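You operate a simulated robot arm through the tools that you are given. There is no shell and no other tool.

You run a simulated robot arm. Do the job below in one go: nothing can be reset, and whatever is moved stays where it is left.

## Task
Check that the red stop button and the main switch each stop the tall frame's pump.
Fine: shut the wide door, press On, push the red stop in, pull it out, press On again, turn the main switch off.

It is judged by the outcome, as a careful person would: the job done as asked, and still so three seconds after it is handed in. It fails if anything else is knocked over, pushed out of place, dropped, spilled or broken.

## Robot
A 6-joint arm with a two-finger parallel gripper, fixed in place. Base frame: the origin is on the floor under the middle of its stand, x ahead of it, y to its left, z up. Units: m, rad, N and s.
With the tool pointing down near the work surface it reaches from about 0.24 to 0.78 m from the base axis. Its first joint turns from -2.897 to 2.897 rad. Payload 3.43 kg.
The tool frame sits at the grasp point between the pads (the TCP): z along the fingers, y along the line on which they close. The tips reach 0.034 m beyond it. Largest opening 0.128 m; finger width 0.024, thickness 0.012; the body of the gripper, 0.048 by 0.13 m, starts 0.096 m behind the TCP.
Orientation is that of the tool frame in the base frame, as [roll, pitch, yaw] about the fixed x, y, z axes, in that order (R = Rz(yaw) Ry(pitch) Rx(roll)). With the fingers straight down and closing along the base's y, the tool's x points along the base's -x, its y along +y and its z along -z.

## Interface
- The arm moves only by the tool apply_moves. Its argument "motion" is a list of rows, each an object of numbers (a shift or turn left out is 0, a gripper value left out holds the last): "fingers": the opening in per cent of the stroke, from 0 (shut) to 100 (fully open); "dx", "dy", "dz": the shift along the tool's x, y, z in mm; "ax", "ay", "az": the turn, a rotation vector about the tool's x, y, z in degrees. In form: [{"fingers": .., "dx": .., "dy": .., "dz": .., "ax": .., "ay": .., "az": ..}, ...]. A call has 1 to 20 rows; each row shifts and turns the commanded pose from where the row before left it, along the tool's axes as they then stand. A row lasts 0.2 s, in which the tool goes at most 0.05 m and 0.15 rad; a call with a longer step from one row to the next is refused whole, and so is a gripper value outside its range. Where a pose cannot be reached the arm comes as near as it can. A force on the tool above 70 N (or 10 N above the force at the start of the call, whichever is more), or a blocked arm, ends the call early, and 0.2 s more pass. The fingers move at their own pace (about 0.045 m/s each) and stop on an object; they squeeze with about 20 N. The grip force told is the motor's: it shows also when the fingers shut on nothing. Time passes only in rows, and 0.2 s behind the last, so rows that do not move let the fingers close. It gives the time, the measured TCP pose, the force on the tool (base axes), the opening and the grip force at its end, in the units of the frame above (readings bear some noise), with the torque about the TCP (base axes, N m) and any sound that the robot's microphone picked up, and new pictures: "pictures" is both (left out), scene, wrist or none.
- Cameras (640 x 400 px; columns grow to the right, rows downward): "scene" is fixed at [0.0513, -0.5009, 1.3579]; the picture's right is [0.73, -0.68, 0.00], its down [-0.23, -0.25, -0.94] and it looks along [0.64, 0.69, -0.34] (base axes); focal length 315 px, centre (320, 200). "wrist" rides on the gripper at [0.076, -0.011, -0.16] in the tool frame; the picture's right is [0.15, 0.99, 0.00], its down [-0.88, 0.13, -0.46] and it looks along [-0.45, 0.07, 0.89] (tool axes); focal length 234 px, centre (320, 200). There is no depth. A picture from a camera that has moved, and an enlarged one, comes with that camera's place and axes in the base frame and with its lens.
- zoom(camera, box): a new picture of the part [left, top, right, bottom] of that camera's present view, enlarged. It takes no simulated time.
- close_job(): hands the job in; it is judged then, once.

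Nothing tells you positions but the pictures and the camera data. Unless the task says otherwise, let go and move clear before handing in.

The tools are called after "Request:" by a JSON object that holds its "op" and its "data". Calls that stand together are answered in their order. apply_moves: Moves the arm, as the interface text tells. Its arguments: {"type":"object","properties":{"motion":{"type":"array","items":{"type":"object","properties":{"fingers":{"type":"number"},"dx":{"type":"number"},"dy":{"type":"number"},"dz":{"type":"number"},"ax":{"type":"number"},"ay":{"type":"number"},"az":{"type":"number"}}}},"pictures":{"type":"string","enum":["both","scene","wrist","none"]}},"required":["motion"]} The other tools are called the same way: zoom (camera, box) takes an enlarged picture of a part of a camera's view; close_job () hands the job in.

At the start:

```text
time_s: 0.0
ee_pos: [0.3625, 0.1112, 1.2896]
ee_rot: [-3.141, 0.003, 3.139]
contact_force: [0.0, -0.9, 0.2]
ft_torque: [0.0, 0.02, 0.0]
gripper_width: 0.1276
grip_force: 0.1
```

scene: 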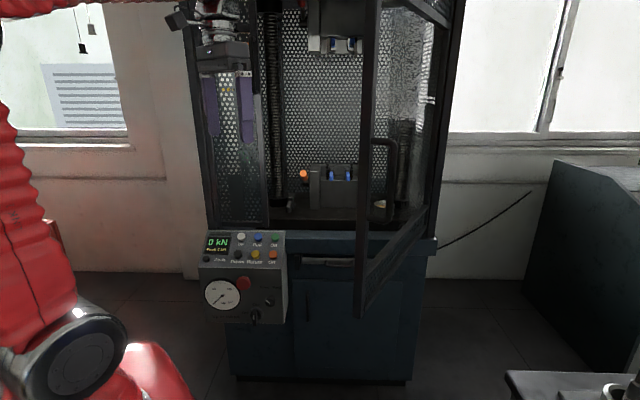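
wrist: 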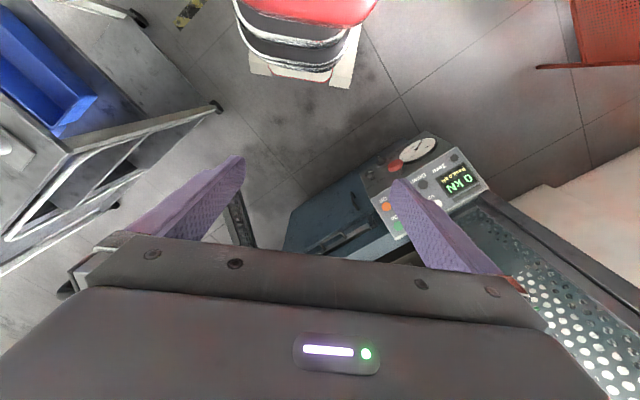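

I see a tall test frame with an open glazed door swung toward the viewer, and a control box at its left with buttons, a red stop and a rotary switch. I'll look closer before moving.

Request:
{"op": "zoom", "data": {"camera": "scene", "box": [190, 220, 300, 330]}}

Request:
{"op": "zoom", "data": {"camera": "scene", "box": [180, 0, 460, 200]}}

Request:
{"op": "zoom", "data": {"camera": "scene", "box": [200, 150, 480, 350]}}

Request:
{"op": "zoom", "data": {"camera": "wrist", "box": [220, 110, 540, 310]}}

```text
3.64 times, centred on (245, 275) of scene
camera zoom: at [0.0513, -0.5009, 1.3579], right [0.73, -0.68, 0.0], down [-0.23, -0.25, -0.94], along [0.64, 0.69, -0.34], focal length 1147 px, centre (593, -73)
```

zoom: 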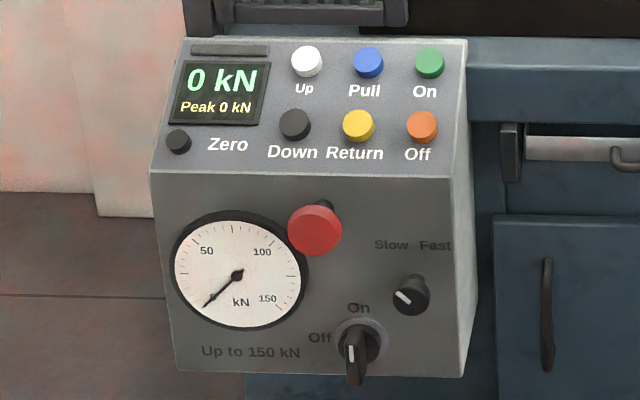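

```text
2.00 times, centred on (320, 100) of scene
camera zoom: at [0.0513, -0.5009, 1.3579], right [0.73, -0.68, 0.0], down [-0.23, -0.25, -0.94], along [0.64, 0.69, -0.34], focal length 631 px, centre (320, 400)
```

zoom: 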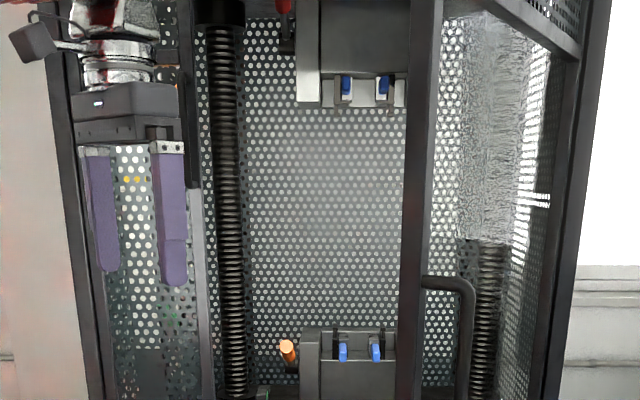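

```text
2.00 times, centred on (340, 250) of scene
camera zoom: at [0.0513, -0.5009, 1.3579], right [0.73, -0.68, 0.0], down [-0.23, -0.25, -0.94], along [0.64, 0.69, -0.34], focal length 631 px, centre (280, 100)
```

zoom: 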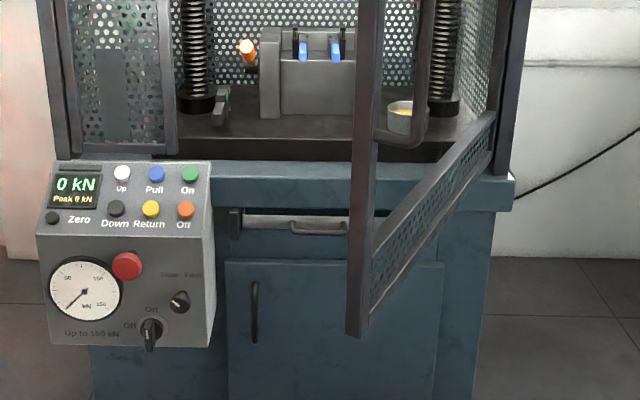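

```text
2.00 times, centred on (380, 210) of wrist
camera zoom: at [0.2868, 0.1001, 1.4484], right [-0.15, 0.99, 0.0], down [0.88, 0.13, 0.46], along [0.45, 0.07, -0.89], focal length 468 px, centre (200, 180)
```

zoom: 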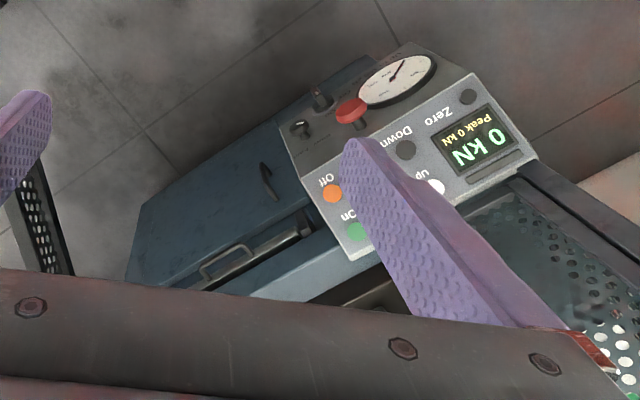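

The frame's wide guard door is swung out about 60°, hinged on its right, with the control box at lower left. I'll first tilt the wrist camera toward the panel and door to locate things better, away from any contact.

Request:
{"op": "apply_moves", "data": {"motion": [{"az": -8}, {"az": -8}, {"az": -8}, {"az": -8}, {"ay": -8}, {"ay": -8}, {"ay": -8}], "pictures": "both"}}

```text
time_s: 1.6
ee_pos: [0.3627, 0.1101, 1.2893]
ee_rot: [-3.14, 0.421, -2.583]
contact_force: [0.6, -0.4, -0.7]
ft_torque: [-0.01, -0.01, 0.02]
gripper_width: 0.1281
grip_force: 0.1
camera wrist: at [0.2541, 0.0308, 1.4035], right [-0.64, 0.77, -0.06], down [0.45, 0.44, 0.78], along [0.62, 0.47, -0.63], focal length 234 px, centre (320, 200)
```

scene: 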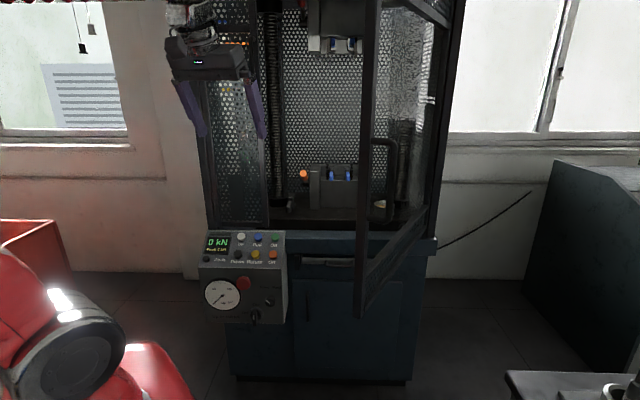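
wrist: 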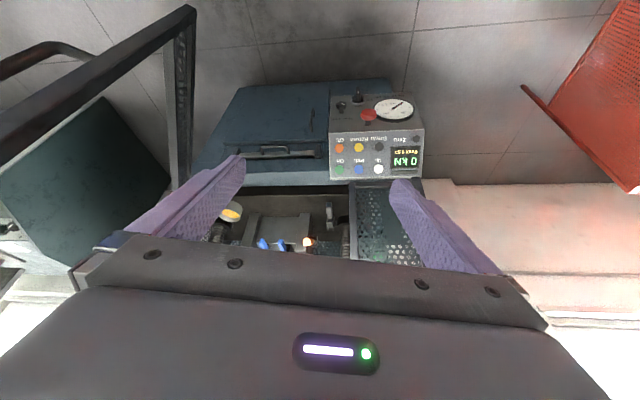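

The wrist view is upside-down but shows the panel, the door edge and its handle. Zooming for precise bearings.

Request:
{"op": "zoom", "data": {"camera": "wrist", "box": [320, 80, 440, 190]}}

Request:
{"op": "zoom", "data": {"camera": "wrist", "box": [0, 0, 260, 200]}}

Request:
{"op": "zoom", "data": {"camera": "scene", "box": [340, 100, 460, 330]}}

Request:
{"op": "zoom", "data": {"camera": "wrist", "box": [190, 140, 430, 270]}}

```text
3.64 times, centred on (380, 135) of wrist
camera zoom: at [0.2541, 0.0308, 1.4035], right [-0.64, 0.77, -0.06], down [0.45, 0.44, 0.78], along [0.62, 0.47, -0.63], focal length 852 px, centre (102, 436)
```

zoom: 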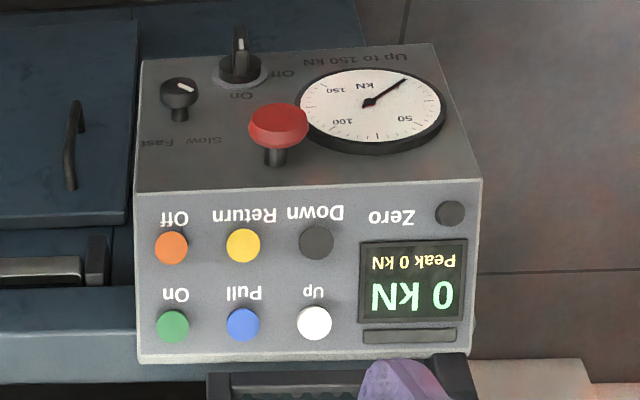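

```text
2.00 times, centred on (130, 100) of wrist
camera zoom: at [0.2541, 0.0308, 1.4035], right [-0.64, 0.77, -0.06], down [0.45, 0.44, 0.78], along [0.62, 0.47, -0.63], focal length 468 px, centre (700, 400)
```

zoom: 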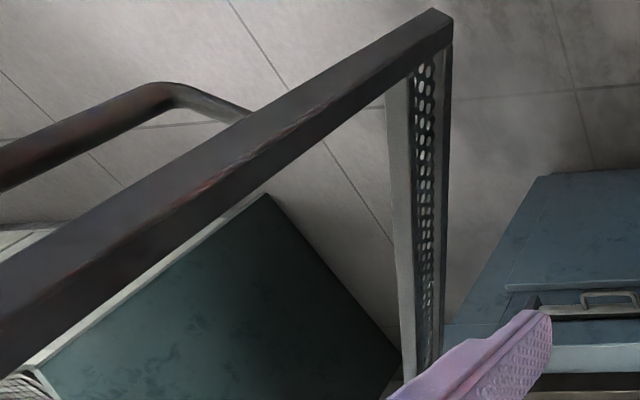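

```text
1.74 times, centred on (400, 215) of scene
camera zoom: at [0.0513, -0.5009, 1.3579], right [0.73, -0.68, 0.0], down [-0.23, -0.25, -0.94], along [0.64, 0.69, -0.34], focal length 548 px, centre (181, 174)
```

zoom: 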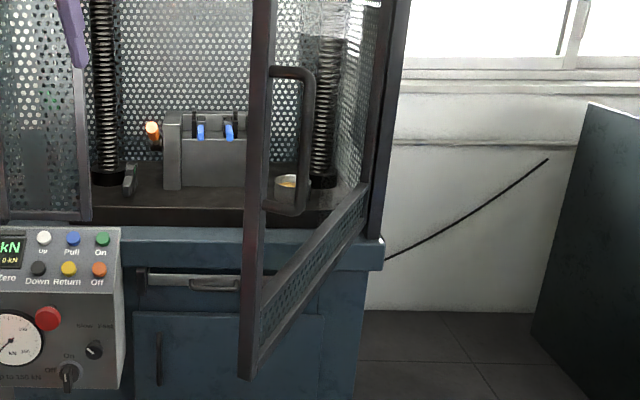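

```text
2.67 times, centred on (310, 205) of wrist
camera zoom: at [0.2541, 0.0308, 1.4035], right [-0.64, 0.77, -0.06], down [0.45, 0.44, 0.78], along [0.62, 0.47, -0.63], focal length 624 px, centre (347, 187)
```

zoom: 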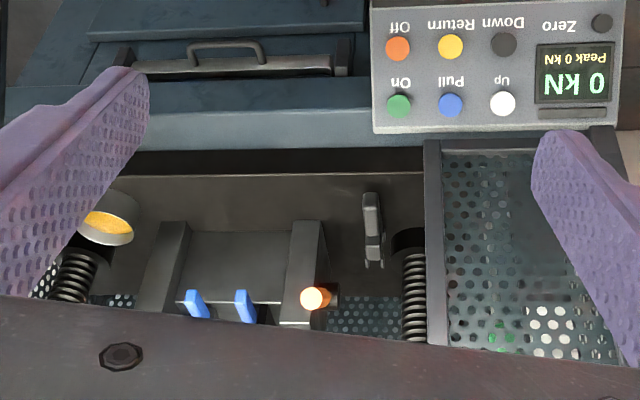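

I've triangulated the panel: it faces about the −x−y diagonal, with the On button near (0.67, 0.42, 0.81), the stop near (0.50, 0.39, 0.69), the main switch near (0.535, 0.38, 0.54), and the door's free bottom corner near (0.54, −0.12, 0.83). Next I'll close the fingers and look toward the −y side to check for obstacles before going around the door.

Request:
{"op": "apply_moves", "data": {"motion": [{"az": 8, "fingers": 0}, {"az": 8}, {"az": 8}, {"az": 8}, {"az": 8}, {"az": 8}, {"az": 8}, {"az": 8}, {"az": 8}, {"az": 8}], "pictures": "both"}}

```text
time_s: 3.8
ee_pos: [0.3625, 0.1106, 1.2905]
ee_rot: [2.728, 0.072, 2.286]
contact_force: [0.0, 0.2, 1.0]
ft_torque: [0.0, 0.0, 0.02]
gripper_width: 0.0
grip_force: 19.9
camera wrist: at [0.251, 0.1272, 1.4261], right [0.57, 0.73, 0.39], down [0.51, -0.68, 0.53], along [0.65, -0.11, -0.75], focal length 234 px, centre (320, 200)
```

scene: 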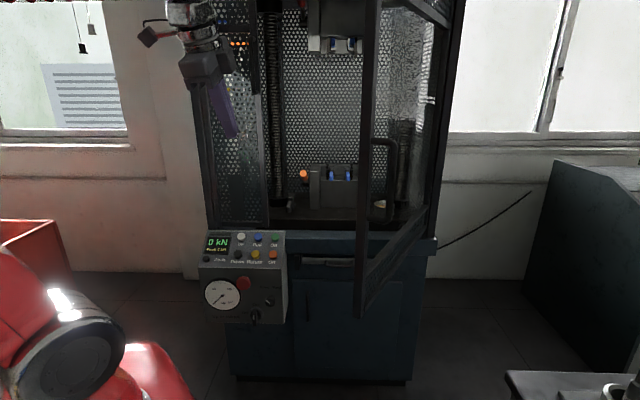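
wrist: 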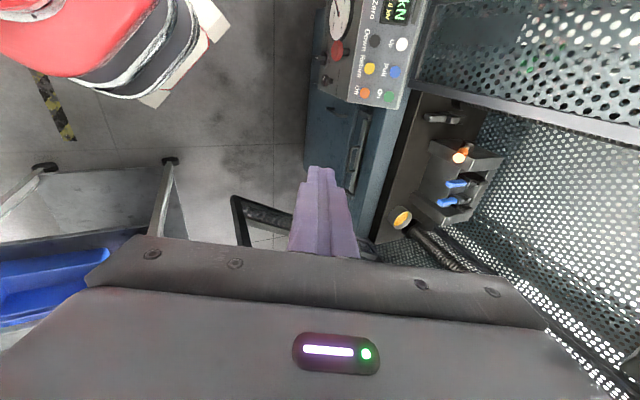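

Fingers are shut; there is a trolley with a blue tray on the −y side (top roughly 0.93 m high, corner near (0.5, −0.45)), so I'll stay inside of it. Now I'll undo the roll and shift toward −y in front of the door's free edge.

Request:
{"op": "apply_moves", "data": {"motion": [{"az": -8}, {"az": -8}, {"az": -8}, {"az": -8}, {"az": -8}, {"az": -8}, {"az": -8}, {"az": -8}, {"az": -8}, {"az": -8}, {"dx": 19.9, "dy": -40.8, "dz": -3.4}, {"dx": 19.9, "dy": -40.8, "dz": -3.4}, {"dx": 19.9, "dy": -40.8, "dz": -3.4}, {"dx": 19.9, "dy": -40.8, "dz": -3.4}, {"dx": 19.9, "dy": -40.8, "dz": -3.4}, {"dx": 19.9, "dy": -40.8, "dz": -3.4}, {"dx": 19.9, "dy": -40.8, "dz": -3.4}, {"dx": 19.9, "dy": -40.8, "dz": -3.4}], "pictures": "both"}}

```text
time_s: 7.6
ee_pos: [0.4072, -0.2478, 1.2491]
ee_rot: [-3.14, 0.421, -2.583]
contact_force: [-0.3, -0.4, -0.3]
ft_torque: [-0.01, -0.02, 0.0]
gripper_width: 0.0
grip_force: 19.7
camera wrist: at [0.2999, -0.3281, 1.364], right [-0.64, 0.77, -0.06], down [0.45, 0.44, 0.77], along [0.62, 0.47, -0.63], focal length 234 px, centre (320, 200)
```

scene: 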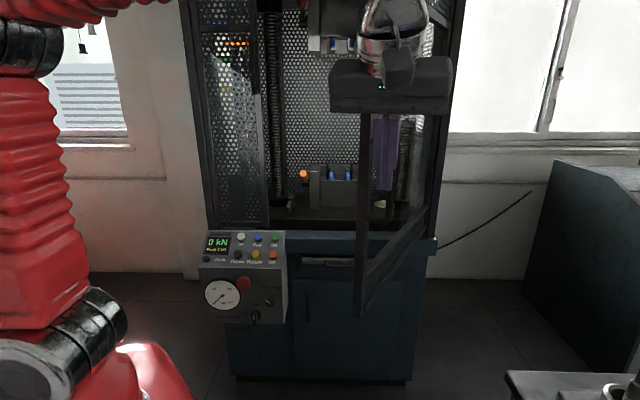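
wrist: 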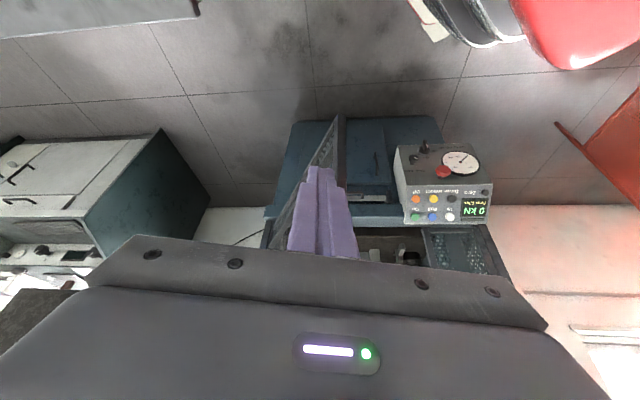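

The door's lower corner bearing confirms my estimate. Now I'll level the tool so it points horizontally at about 45° azimuth (into the frame).

Request:
{"op": "apply_moves", "data": {"motion": [{"ay": -8.25}, {"ay": -8.25}, {"ay": -8.25}, {"ay": -8.25}, {"ay": -8.25}, {"ay": -8.25}, {"ay": -8.25}, {"ay": -8.25}, {"ax": -6.5}, {"ax": -6.5}], "pictures": "both"}}

```text
time_s: 9.8
ee_pos: [0.4032, -0.25, 1.2501]
ee_rot: [-0.931, 1.567, -0.146]
contact_force: [-0.9, 0.1, 0.5]
ft_torque: [-0.01, 0.03, 0.01]
gripper_width: 0.0001
grip_force: 20.0
camera wrist: at [0.298, -0.3695, 1.1741], right [-0.7, 0.7, -0.15], down [-0.42, -0.23, 0.88], along [0.58, 0.68, 0.45], focal length 234 px, centre (320, 200)
```

scene: 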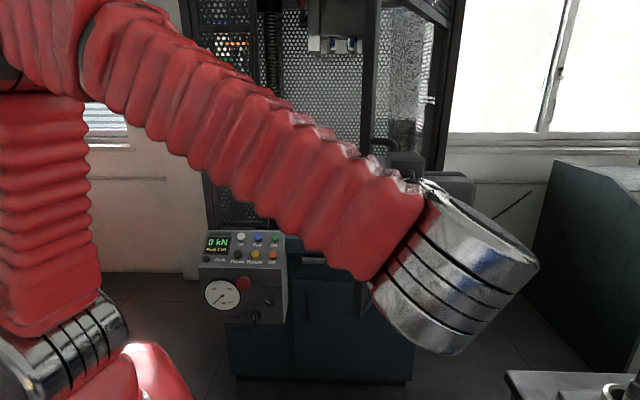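
wrist: 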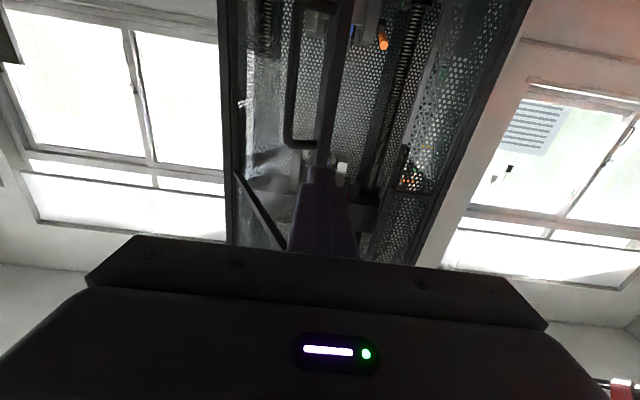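

Request:
{"op": "zoom", "data": {"camera": "wrist", "box": [200, 0, 460, 200]}}

```text
2.00 times, centred on (330, 100) of wrist
camera zoom: at [0.298, -0.3695, 1.1741], right [-0.7, 0.7, -0.15], down [-0.42, -0.23, 0.88], along [0.58, 0.68, 0.45], focal length 468 px, centre (300, 400)
```

zoom: 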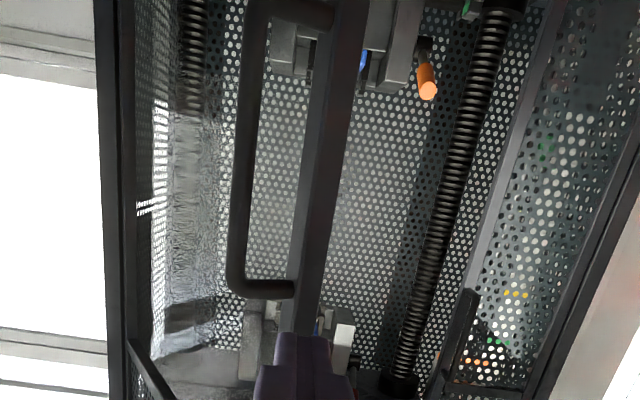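

The tool is level; the stile and its D-handle (z ≈ 1.10–1.26) are visible. I'll go down to z ≈ 1.01, below the handle, then out to a point about 5 cm off the outer face of the door's free stile.

Request:
{"op": "apply_moves", "data": {"motion": [{"dx": 48}, {"dx": 48}, {"dx": 48}, {"dx": 48}, {"dx": 48}, {"dz": 38.7, "dy": -17.5}, {"dz": 38.7, "dy": -17.5}, {"dz": 38.7, "dy": -17.5}, {"dz": 38.7, "dy": -17.5}], "pictures": "both"}}

```text
time_s: 11.8
ee_pos: [0.5622, -0.1888, 1.0143]
ee_rot: [-1.497, 1.569, -0.714]
contact_force: [0.0, 0.5, 0.6]
ft_torque: [-0.03, -0.02, -0.01]
gripper_width: 0.0
grip_force: 20.2
camera wrist: at [0.4574, -0.3088, 0.938], right [-0.7, 0.7, -0.15], down [-0.42, -0.23, 0.88], along [0.58, 0.68, 0.45], focal length 234 px, centre (320, 200)
```

scene: 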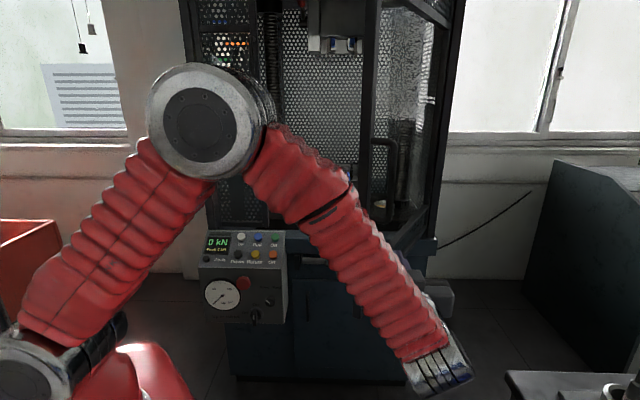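
wrist: 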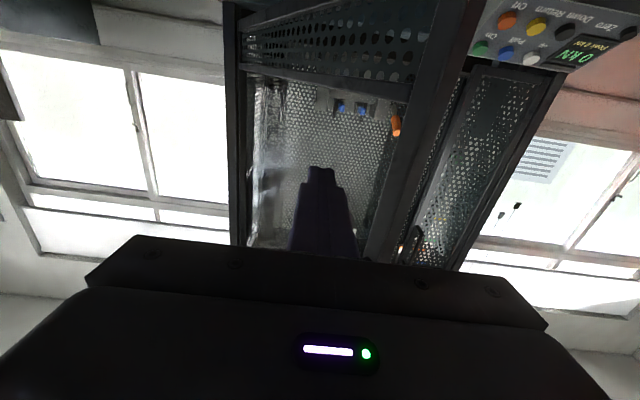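

Request:
{"op": "zoom", "data": {"camera": "wrist", "box": [230, 60, 490, 260]}}

Request:
{"op": "zoom", "data": {"camera": "scene", "box": [340, 180, 500, 400]}}

```text
2.00 times, centred on (360, 160) of wrist
camera zoom: at [0.4574, -0.3088, 0.938], right [-0.7, 0.7, -0.15], down [-0.42, -0.23, 0.88], along [0.58, 0.68, 0.45], focal length 468 px, centre (240, 280)
```

zoom: 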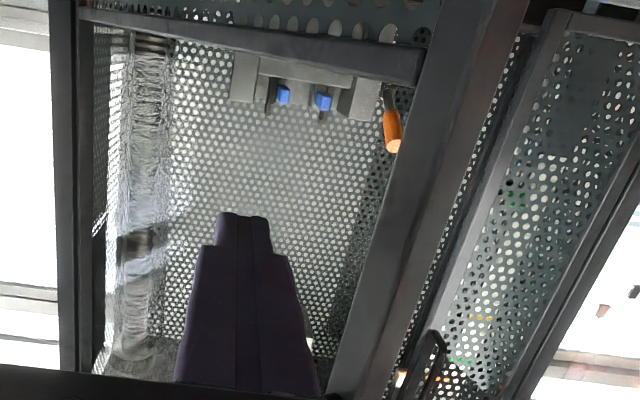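

```text
1.82 times, centred on (420, 290) of scene
camera zoom: at [0.0513, -0.5009, 1.3579], right [0.73, -0.68, 0.0], down [-0.23, -0.25, -0.94], along [0.64, 0.69, -0.34], focal length 573 px, centre (138, 36)
```

zoom: 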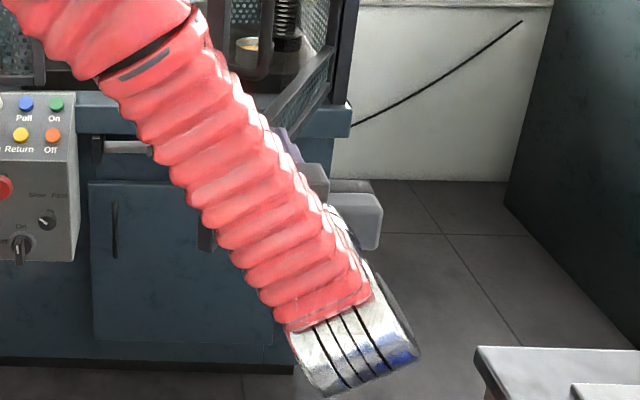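

The finger tip hangs about 5 cm off the door's outer face. Before pushing, I'll refine the hinge position from both cameras.

Request:
{"op": "zoom", "data": {"camera": "wrist", "box": [220, 0, 320, 80]}}

Request:
{"op": "zoom", "data": {"camera": "scene", "box": [390, 170, 470, 270]}}

Request:
{"op": "zoom", "data": {"camera": "wrist", "box": [390, 0, 640, 160]}}

```text
5.00 times, centred on (270, 40) of wrist
camera zoom: at [0.4574, -0.3088, 0.938], right [-0.7, 0.7, -0.15], down [-0.42, -0.23, 0.88], along [0.58, 0.68, 0.45], focal length 1171 px, centre (570, 1000)
```

zoom: 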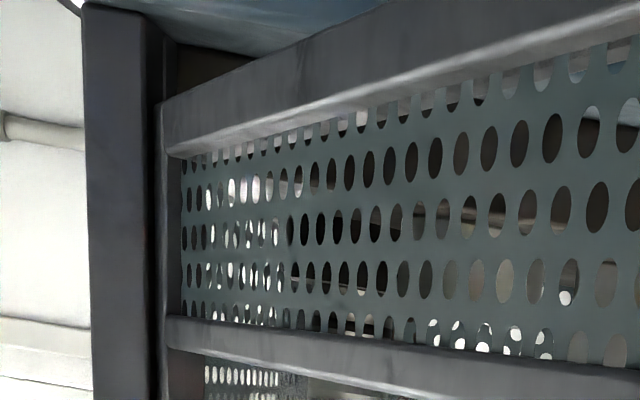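

```text
4.00 times, centred on (430, 220) of scene
camera zoom: at [0.0513, -0.5009, 1.3579], right [0.73, -0.68, 0.0], down [-0.23, -0.25, -0.94], along [0.64, 0.69, -0.34], focal length 1262 px, centre (-120, 120)
```

zoom: 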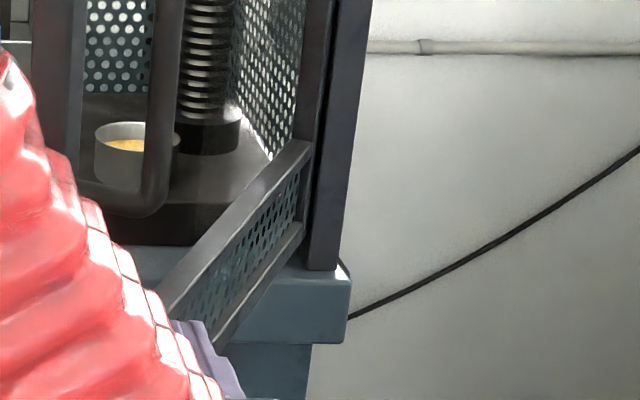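

```text
2.50 times, centred on (515, 80) of wrist
camera zoom: at [0.4574, -0.3088, 0.938], right [-0.7, 0.7, -0.15], down [-0.42, -0.23, 0.88], along [0.58, 0.68, 0.45], focal length 585 px, centre (-168, 500)
```

zoom: 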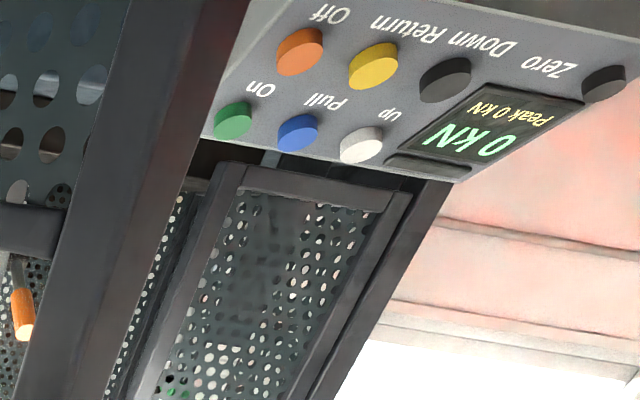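

Both views put the hinge near (1.075, 0.02) with the door about 59° open; a solid cross rail crosses the door at z ≈ 0.94. I'll lower to that height and push the stile/rail corner gently along its arc for the first ~9°.

Request:
{"op": "apply_moves", "data": {"motion": [{"dx": 34.5}, {"dx": 34.5}, {"dy": 23.2, "dz": 7.9}, {"dy": 23.2, "dz": 7.9}, {"dy": 16.05, "dz": 10.4}, {"dy": 16.05, "dz": 10.4}, {"dy": 18.5, "dz": 14.2}, {"dy": 18.5, "dz": 14.2}], "pictures": "both"}}

```text
time_s: 13.6
ee_pos: [0.525, -0.0608, 0.9416]
ee_rot: [-1.541, 1.569, -0.757]
contact_force: [0.3, 0.2, 0.1]
ft_torque: [-0.03, -0.02, -0.01]
gripper_width: 0.0002
grip_force: 20.1
camera wrist: at [0.4204, -0.1811, 0.8649], right [-0.7, 0.7, -0.15], down [-0.42, -0.23, 0.88], along [0.58, 0.68, 0.45], focal length 234 px, centre (320, 200)
```

scene: 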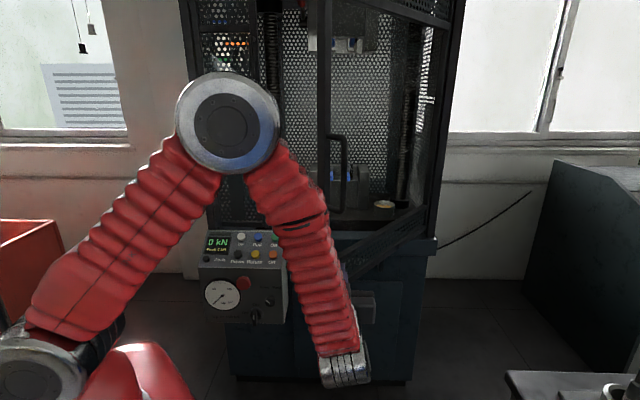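
wrist: 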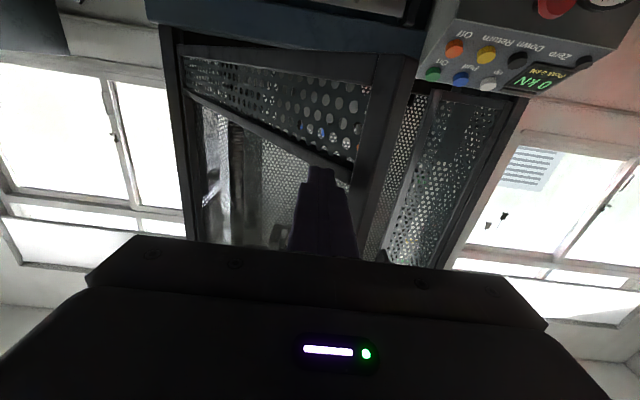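

The door is following (stile moved from column 365 to 325) with almost no resistance. I'll continue along the arc to about 25° open.

Request:
{"op": "apply_moves", "data": {"motion": [{"dy": 17.2, "dz": 15.8}, {"dy": 17.2, "dz": 15.8}, {"dy": 15.8, "dz": 17.2}, {"dy": 15.8, "dz": 17.2}, {"dy": 14.2, "dz": 18.5}, {"dy": 14.2, "dz": 18.5}, {"dy": 12.55, "dz": 19.7}, {"dy": 12.55, "dz": 19.7}, {"dy": 10.75, "dz": 20.7}, {"dy": 10.75, "dz": 20.7}], "pictures": "both"}}

```text
time_s: 15.8
ee_pos: [0.5591, 0.1659, 0.9431]
ee_rot: [2.456, 1.567, -3.043]
contact_force: [-0.4, -0.1, 0.0]
ft_torque: [0.01, 0.03, 0.0]
gripper_width: 0.0002
grip_force: 20.1
camera wrist: at [0.4541, 0.0466, 0.867], right [-0.7, 0.7, -0.15], down [-0.41, -0.23, 0.88], along [0.58, 0.68, 0.45], focal length 234 px, centre (320, 200)
```

scene: 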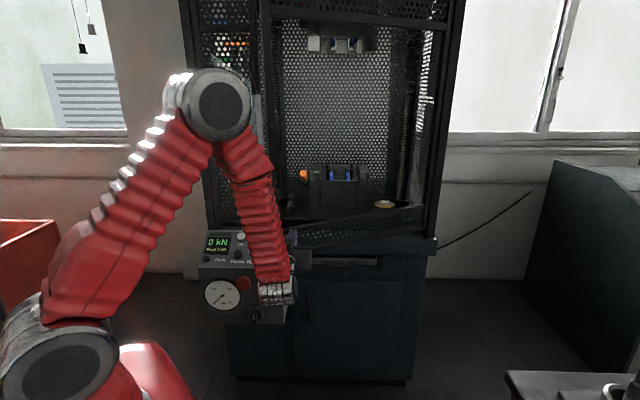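
wrist: 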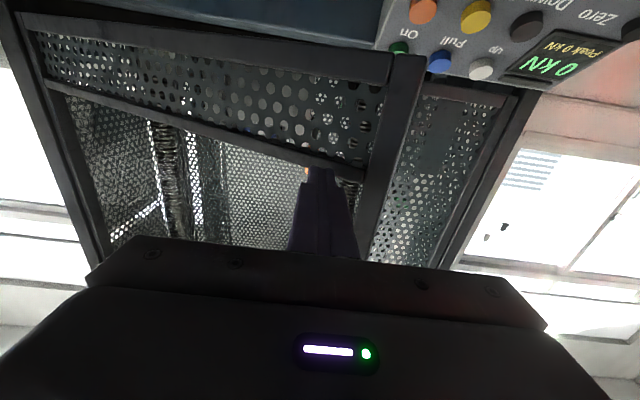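

Door now about 25° open. Continuing to about 5°, slowing as it nears the frame.

Request:
{"op": "apply_moves", "data": {"motion": [{"dy": 8.95, "dz": 21.5}, {"dy": 8.95, "dz": 21.5}, {"dy": 7.0, "dz": 22.3}, {"dy": 7.0, "dz": 22.3}, {"dy": 2.55, "dz": 11.4}, {"dy": 2.55, "dz": 11.4}, {"dy": 2.55, "dz": 11.4}, {"dy": 2.55, "dz": 11.4}, {"dy": 1.5, "dz": 11.6}, {"dy": 1.5, "dz": 11.6}, {"dy": 1.5, "dz": 11.6}, {"dy": 1.5, "dz": 11.6}], "pictures": "both"}}

```text
time_s: 18.4
ee_pos: [0.6511, 0.3283, 0.9414]
ee_rot: [-1.479, 1.569, -0.693]
contact_force: [0.5, 0.5, -0.2]
ft_torque: [0.01, -0.01, -0.03]
gripper_width: 0.0
grip_force: 20.4
camera wrist: at [0.5467, 0.209, 0.8656], right [-0.7, 0.7, -0.15], down [-0.42, -0.23, 0.88], along [0.58, 0.68, 0.45], focal length 234 px, centre (320, 200)
```

scene: 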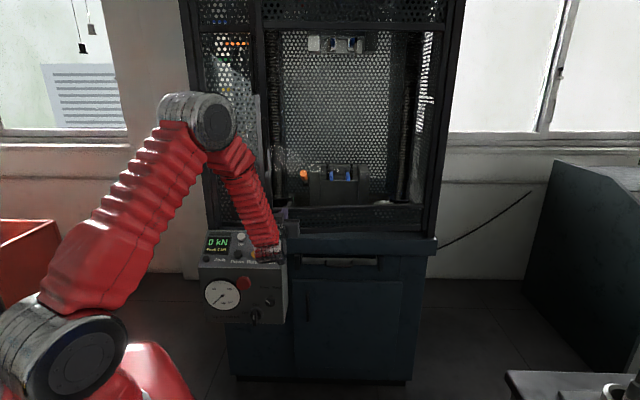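
wrist: 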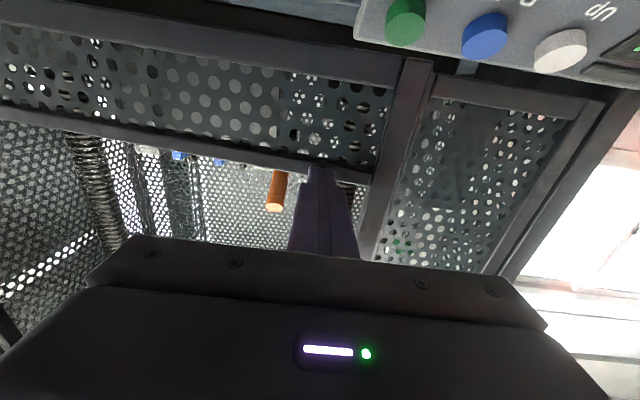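

The door is almost shut, still moving freely. I'll keep pushing in small steps until it meets its stop.

Request:
{"op": "apply_moves", "data": {"motion": [{"dy": 0.4, "dz": 8}, {"dy": 0.4, "dz": 8}, {"dy": 0.3, "dz": 7}, {"dy": 0.3, "dz": 7}, {"dz": 5}], "pictures": "both"}}

```text
time_s: 19.6
ee_pos: [0.6743, 0.3545, 0.9407]
ee_rot: [-1.297, 1.568, -0.51]
contact_force: [-0.8, -0.1, 0.3]
ft_torque: [0.04, -0.03, 0.03]
gripper_width: 0.0001
grip_force: 20.0
camera wrist: at [0.5697, 0.2344, 0.8647], right [-0.7, 0.7, -0.15], down [-0.42, -0.23, 0.88], along [0.58, 0.68, 0.45], focal length 234 px, centre (320, 200)
```

scene: 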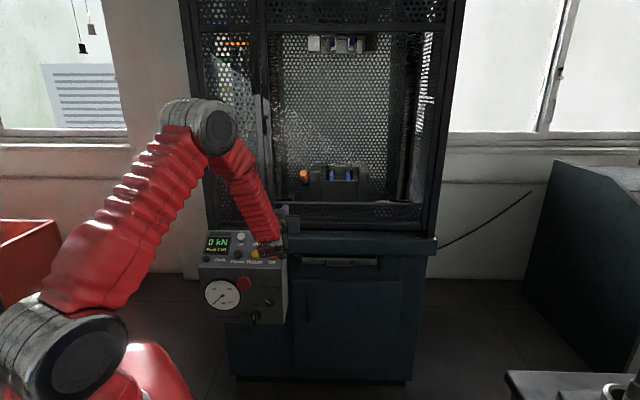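
wrist: 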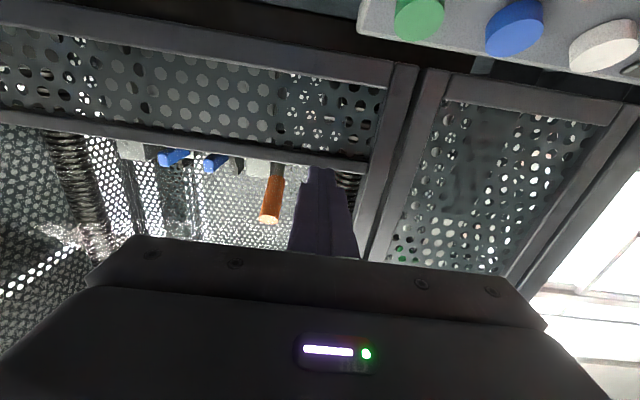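

Request:
{"op": "apply_moves", "data": {"motion": [{"dz": 5}, {"dz": 5}, {"dz": 5}, {"dz": 5}], "pictures": "both"}}

Request:
{"op": "zoom", "data": {"camera": "wrist", "box": [280, 40, 520, 240]}}

```text
time_s: 20.6
ee_pos: [0.6881, 0.3673, 0.9425]
ee_rot: [-1.444, 1.57, -0.659]
contact_force: [0.0, -0.3, 0.2]
ft_torque: [-0.01, -0.02, -0.02]
gripper_width: 0.0
grip_force: 20.0
camera wrist: at [0.5837, 0.2482, 0.8657], right [-0.7, 0.7, -0.15], down [-0.42, -0.23, 0.88], along [0.58, 0.68, 0.45], focal length 234 px, centre (320, 200)
```

scene: 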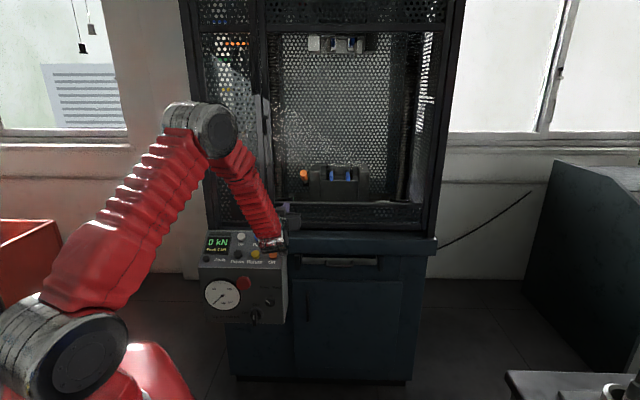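
wrist: 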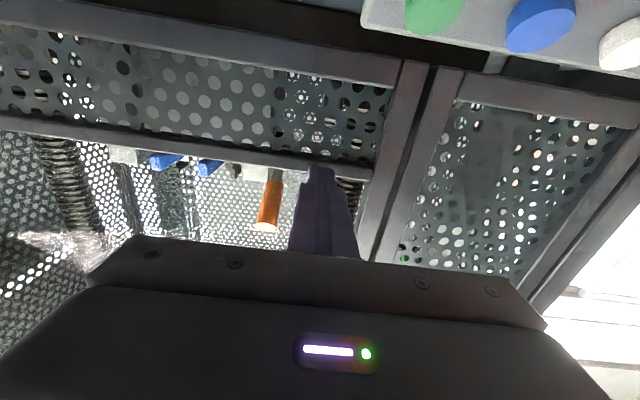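

```text
2.00 times, centred on (400, 140) of wrist
camera zoom: at [0.5837, 0.2482, 0.8657], right [-0.7, 0.7, -0.15], down [-0.42, -0.23, 0.88], along [0.58, 0.68, 0.45], focal length 468 px, centre (160, 320)
```

zoom: 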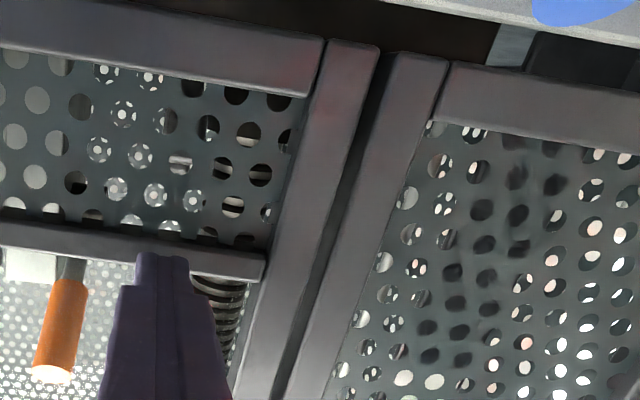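

The door's bottom rail now lines up with the fixed panel's; I'll push a bit further to confirm it's on its stop.

Request:
{"op": "apply_moves", "data": {"motion": [{"dz": 4}, {"dz": 4}, {"dz": 4}, {"dz": 4}], "pictures": "wrist"}}

Request:
{"op": "zoom", "data": {"camera": "wrist", "box": [280, 40, 520, 240]}}

```text
time_s: 21.6
ee_pos: [0.6968, 0.3771, 0.9412]
ee_rot: [-1.784, 1.569, -1.0]
contact_force: [-44.1, -38.1, 6.8]
ft_torque: [-0.09, -0.68, 0.19]
gripper_width: 0.0
grip_force: 20.1
camera wrist: at [0.5916, 0.2572, 0.8652], right [-0.7, 0.7, -0.15], down [-0.42, -0.23, 0.88], along [0.58, 0.68, 0.45], focal length 234 px, centre (320, 200)
```

wrist: 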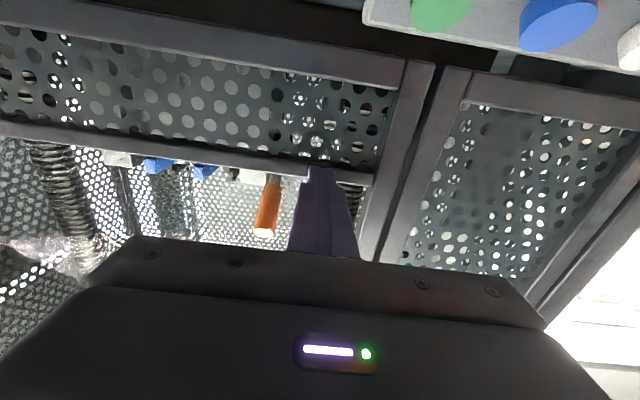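

```text
2.00 times, centred on (400, 140) of wrist
camera zoom: at [0.5916, 0.2572, 0.8652], right [-0.7, 0.7, -0.15], down [-0.42, -0.23, 0.88], along [0.58, 0.68, 0.45], focal length 468 px, centre (160, 320)
```

zoom: 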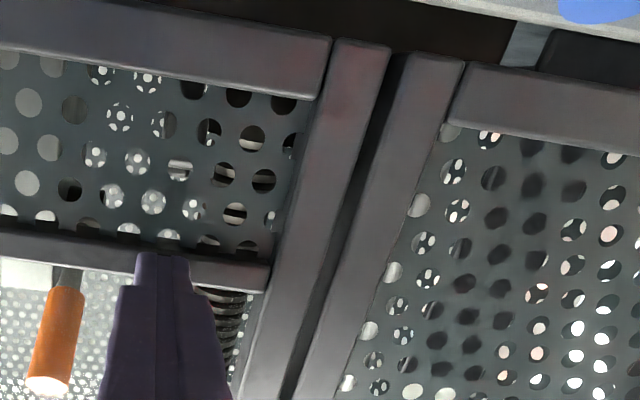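

About 58 N of reaction: the door is against its stop. Backing straight off and checking that it stays shut.

Request:
{"op": "apply_moves", "data": {"motion": [{"dz": -10}, {"dz": -30}, {"dz": -40}, {"dz": -40}, {"dz": -40}, {"dx": -40}, {"dx": -40}, {"dx": -40}], "pictures": "both"}}

Request:
{"op": "zoom", "data": {"camera": "scene", "box": [180, 150, 460, 330]}}

```text
time_s: 23.4
ee_pos: [0.5874, 0.2659, 1.0594]
ee_rot: [1.221, 1.57, 2.007]
contact_force: [-0.4, 0.2, -0.3]
ft_torque: [0.0, 0.01, 0.04]
gripper_width: 0.0
grip_force: 19.3
camera wrist: at [0.4826, 0.146, 0.9841], right [-0.7, 0.7, -0.15], down [-0.42, -0.23, 0.88], along [0.58, 0.68, 0.45], focal length 234 px, centre (320, 200)
```

scene: 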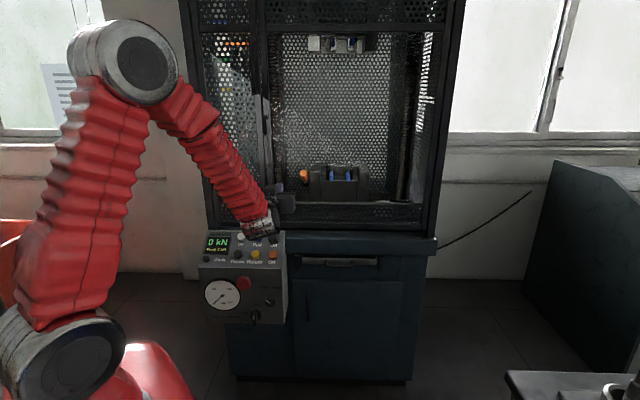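
wrist: 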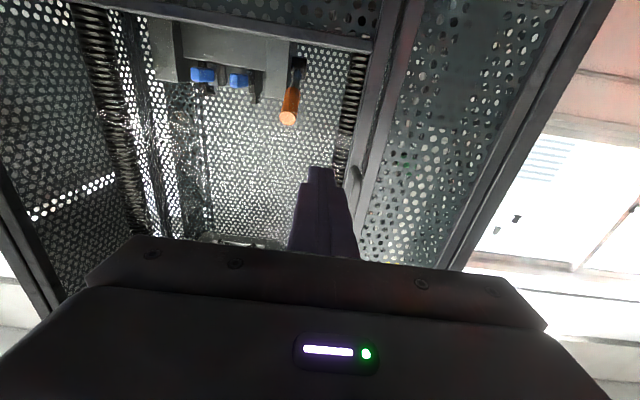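

```text
2.22 times, centred on (320, 240) of scene
camera zoom: at [0.0513, -0.5009, 1.3579], right [0.73, -0.68, 0.0], down [-0.23, -0.25, -0.94], along [0.64, 0.69, -0.34], focal length 701 px, centre (320, 111)
```

zoom: 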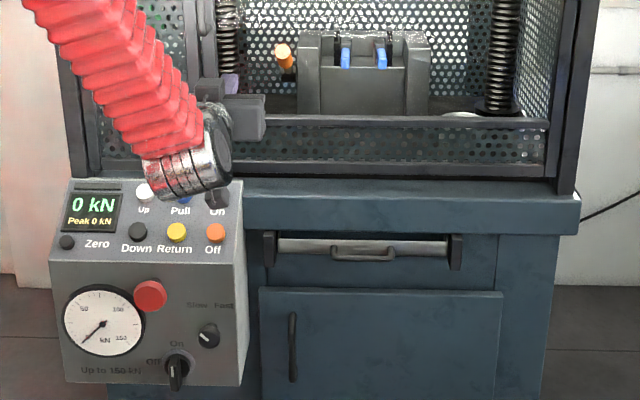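

The door stays shut flush with the frame. Now I'll pitch the closed fingers about 50° down toward the sloped button panel and take a bearing on the green On button.

Request:
{"op": "apply_moves", "data": {"motion": [{"ay": 8.3333}, {"ay": 8.3333}, {"ay": 8.3333}, {"ay": 8.3333}, {"ay": 8.3333}, {"ay": 8.3333}, {"dy": 23.5}, {"dy": 23.5}], "pictures": "both"}}

Request:
{"op": "zoom", "data": {"camera": "wrist", "box": [220, 40, 420, 220]}}

```text
time_s: 25.2
ee_pos: [0.5549, 0.3009, 1.0602]
ee_rot: [-3.138, 0.699, -2.354]
contact_force: [0.1, -0.2, -0.3]
ft_torque: [-0.01, 0.02, -0.01]
gripper_width: 0.0
grip_force: 20.4
camera wrist: at [0.4487, 0.1802, 1.1339], right [-0.78, 0.62, -0.1], down [0.18, 0.36, 0.92], along [0.6, 0.69, -0.39], focal length 234 px, centre (320, 200)
```

scene: 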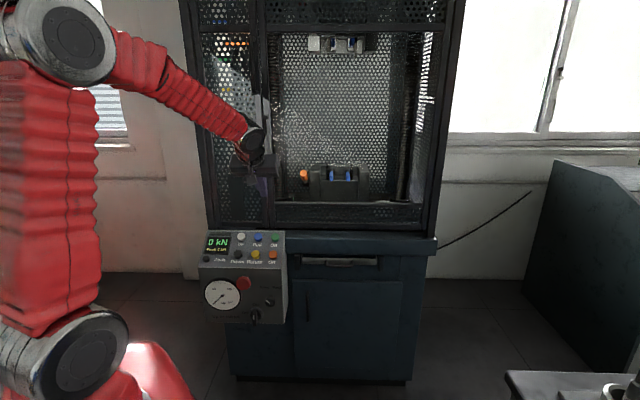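
wrist: 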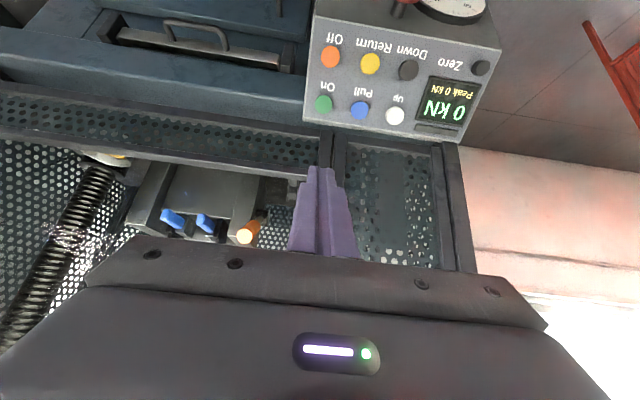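

```text
2.22 times, centred on (320, 130) of wrist
camera zoom: at [0.4487, 0.1802, 1.1339], right [-0.78, 0.62, -0.1], down [0.18, 0.36, 0.92], along [0.6, 0.69, -0.39], focal length 520 px, centre (320, 356)
```

zoom: 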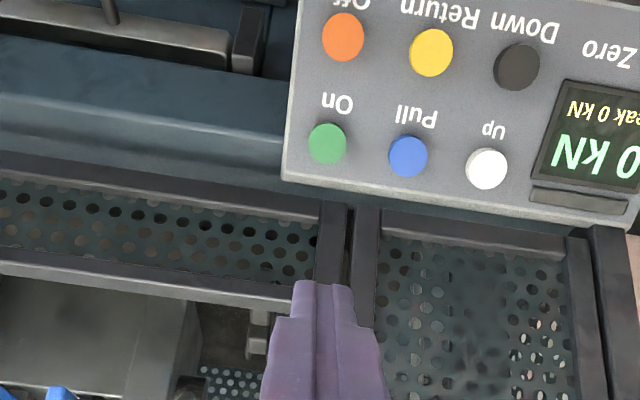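

The two views now agree on the On button at about (0.667, 0.413, 0.811). Moving the closed fingertips to 6 cm short of it along the tool axis.

Request:
{"op": "apply_moves", "data": {"motion": [{"dx": 7.8, "dz": 39.7}, {"dx": 7.8, "dz": 39.7}, {"dx": 7.8, "dz": 39.7}, {"dx": 7.8, "dz": 39.7}, {"dx": 7.8, "dz": 39.7}], "pictures": "both"}}

Request:
{"op": "zoom", "data": {"camera": "wrist", "box": [220, 60, 420, 240]}}

Request:
{"op": "zoom", "data": {"camera": "scene", "box": [190, 190, 300, 300]}}

```text
time_s: 26.4
ee_pos: [0.6243, 0.3677, 0.8842]
ee_rot: [-3.14, 0.7, -2.355]
contact_force: [0.1, 0.2, 0.1]
ft_torque: [-0.04, -0.01, -0.01]
gripper_width: 0.0002
grip_force: 20.4
camera wrist: at [0.5186, 0.248, 0.9573], right [-0.78, 0.62, -0.1], down [0.18, 0.36, 0.92], along [0.6, 0.69, -0.39], focal length 234 px, centre (320, 200)
```

scene: 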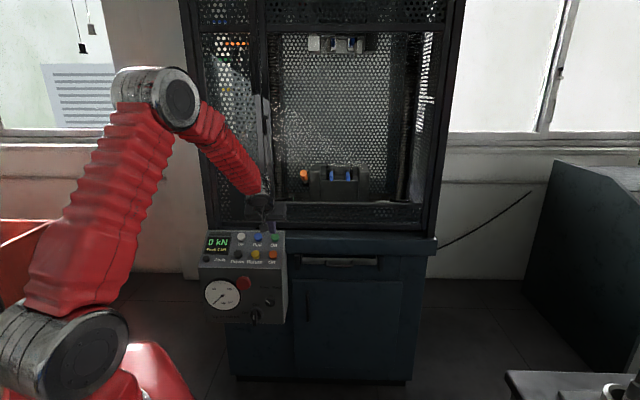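
wrist: 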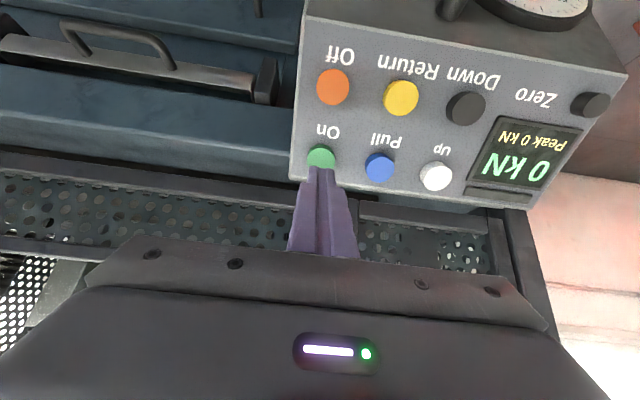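

```text
2.22 times, centred on (320, 150) of wrist
camera zoom: at [0.5186, 0.248, 0.9573], right [-0.78, 0.62, -0.1], down [0.18, 0.36, 0.92], along [0.6, 0.69, -0.39], focal length 520 px, centre (320, 311)
```

zoom: 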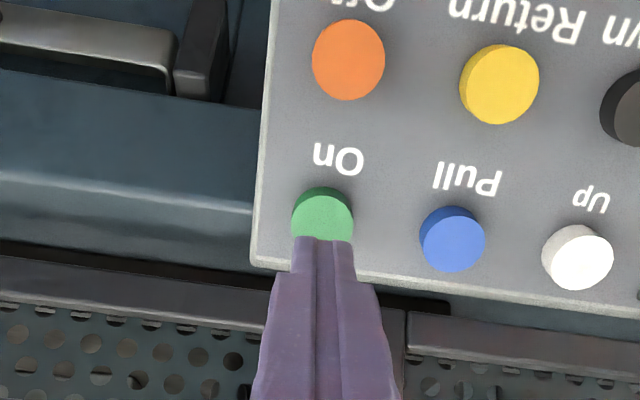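

```text
3.64 times, centred on (245, 245) of scene
camera zoom: at [0.0513, -0.5009, 1.3579], right [0.73, -0.68, 0.0], down [-0.23, -0.25, -0.94], along [0.64, 0.69, -0.34], focal length 1147 px, centre (593, 36)
```

zoom: 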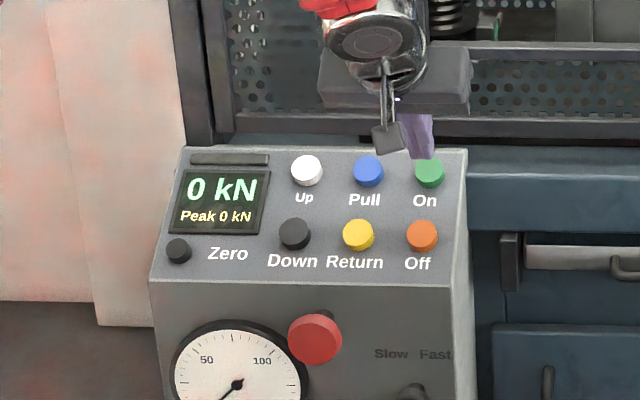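

The fingertips are lined up on the On button (predicted landing matches its centre). Advancing to touch it with small last steps.

Request:
{"op": "apply_moves", "data": {"motion": [{"dz": 25}, {"dz": 22}, {"dz": 4}, {"dz": 3}, {"dz": 3}, {"dz": 3}], "pictures": "both"}}

Request:
{"op": "zoom", "data": {"camera": "wrist", "box": [220, 60, 420, 240]}}

```text
time_s: 27.6
ee_pos: [0.6479, 0.3913, 0.8435]
ee_rot: [-3.139, 0.699, -2.358]
contact_force: [-28.9, -21.0, 24.2]
ft_torque: [-0.47, 0.71, 0.12]
gripper_width: 0.0
grip_force: 20.1
heard: click
stopped in row 5: the force on the tool passed its limit at 79 N (the readings are from after the stop); the commanded pose is now the measured one
camera wrist: at [0.5415, 0.2705, 0.9163], right [-0.78, 0.62, -0.1], down [0.18, 0.36, 0.92], along [0.6, 0.7, -0.39], focal length 234 px, centre (320, 200)
```

scene: 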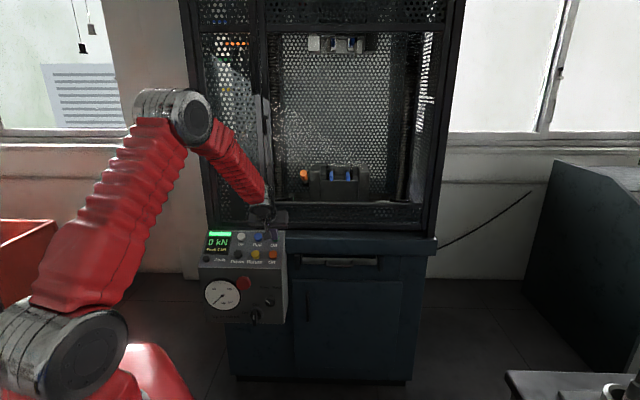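
wrist: 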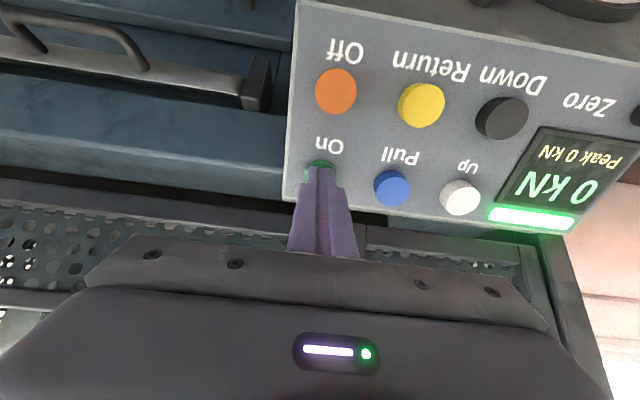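

```text
2.22 times, centred on (320, 150) of wrist
camera zoom: at [0.5415, 0.2705, 0.9163], right [-0.78, 0.62, -0.1], down [0.18, 0.36, 0.92], along [0.6, 0.7, -0.39], focal length 520 px, centre (320, 311)
```

zoom: 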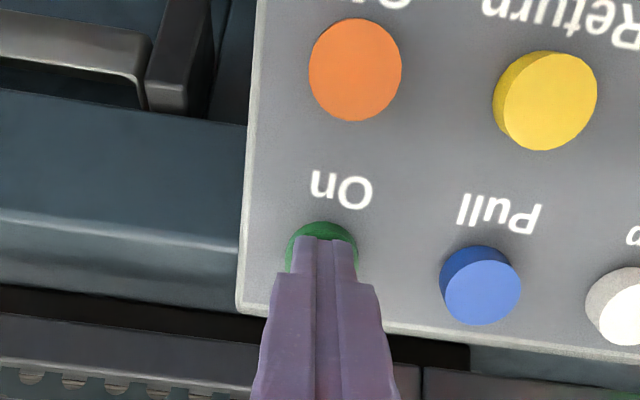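

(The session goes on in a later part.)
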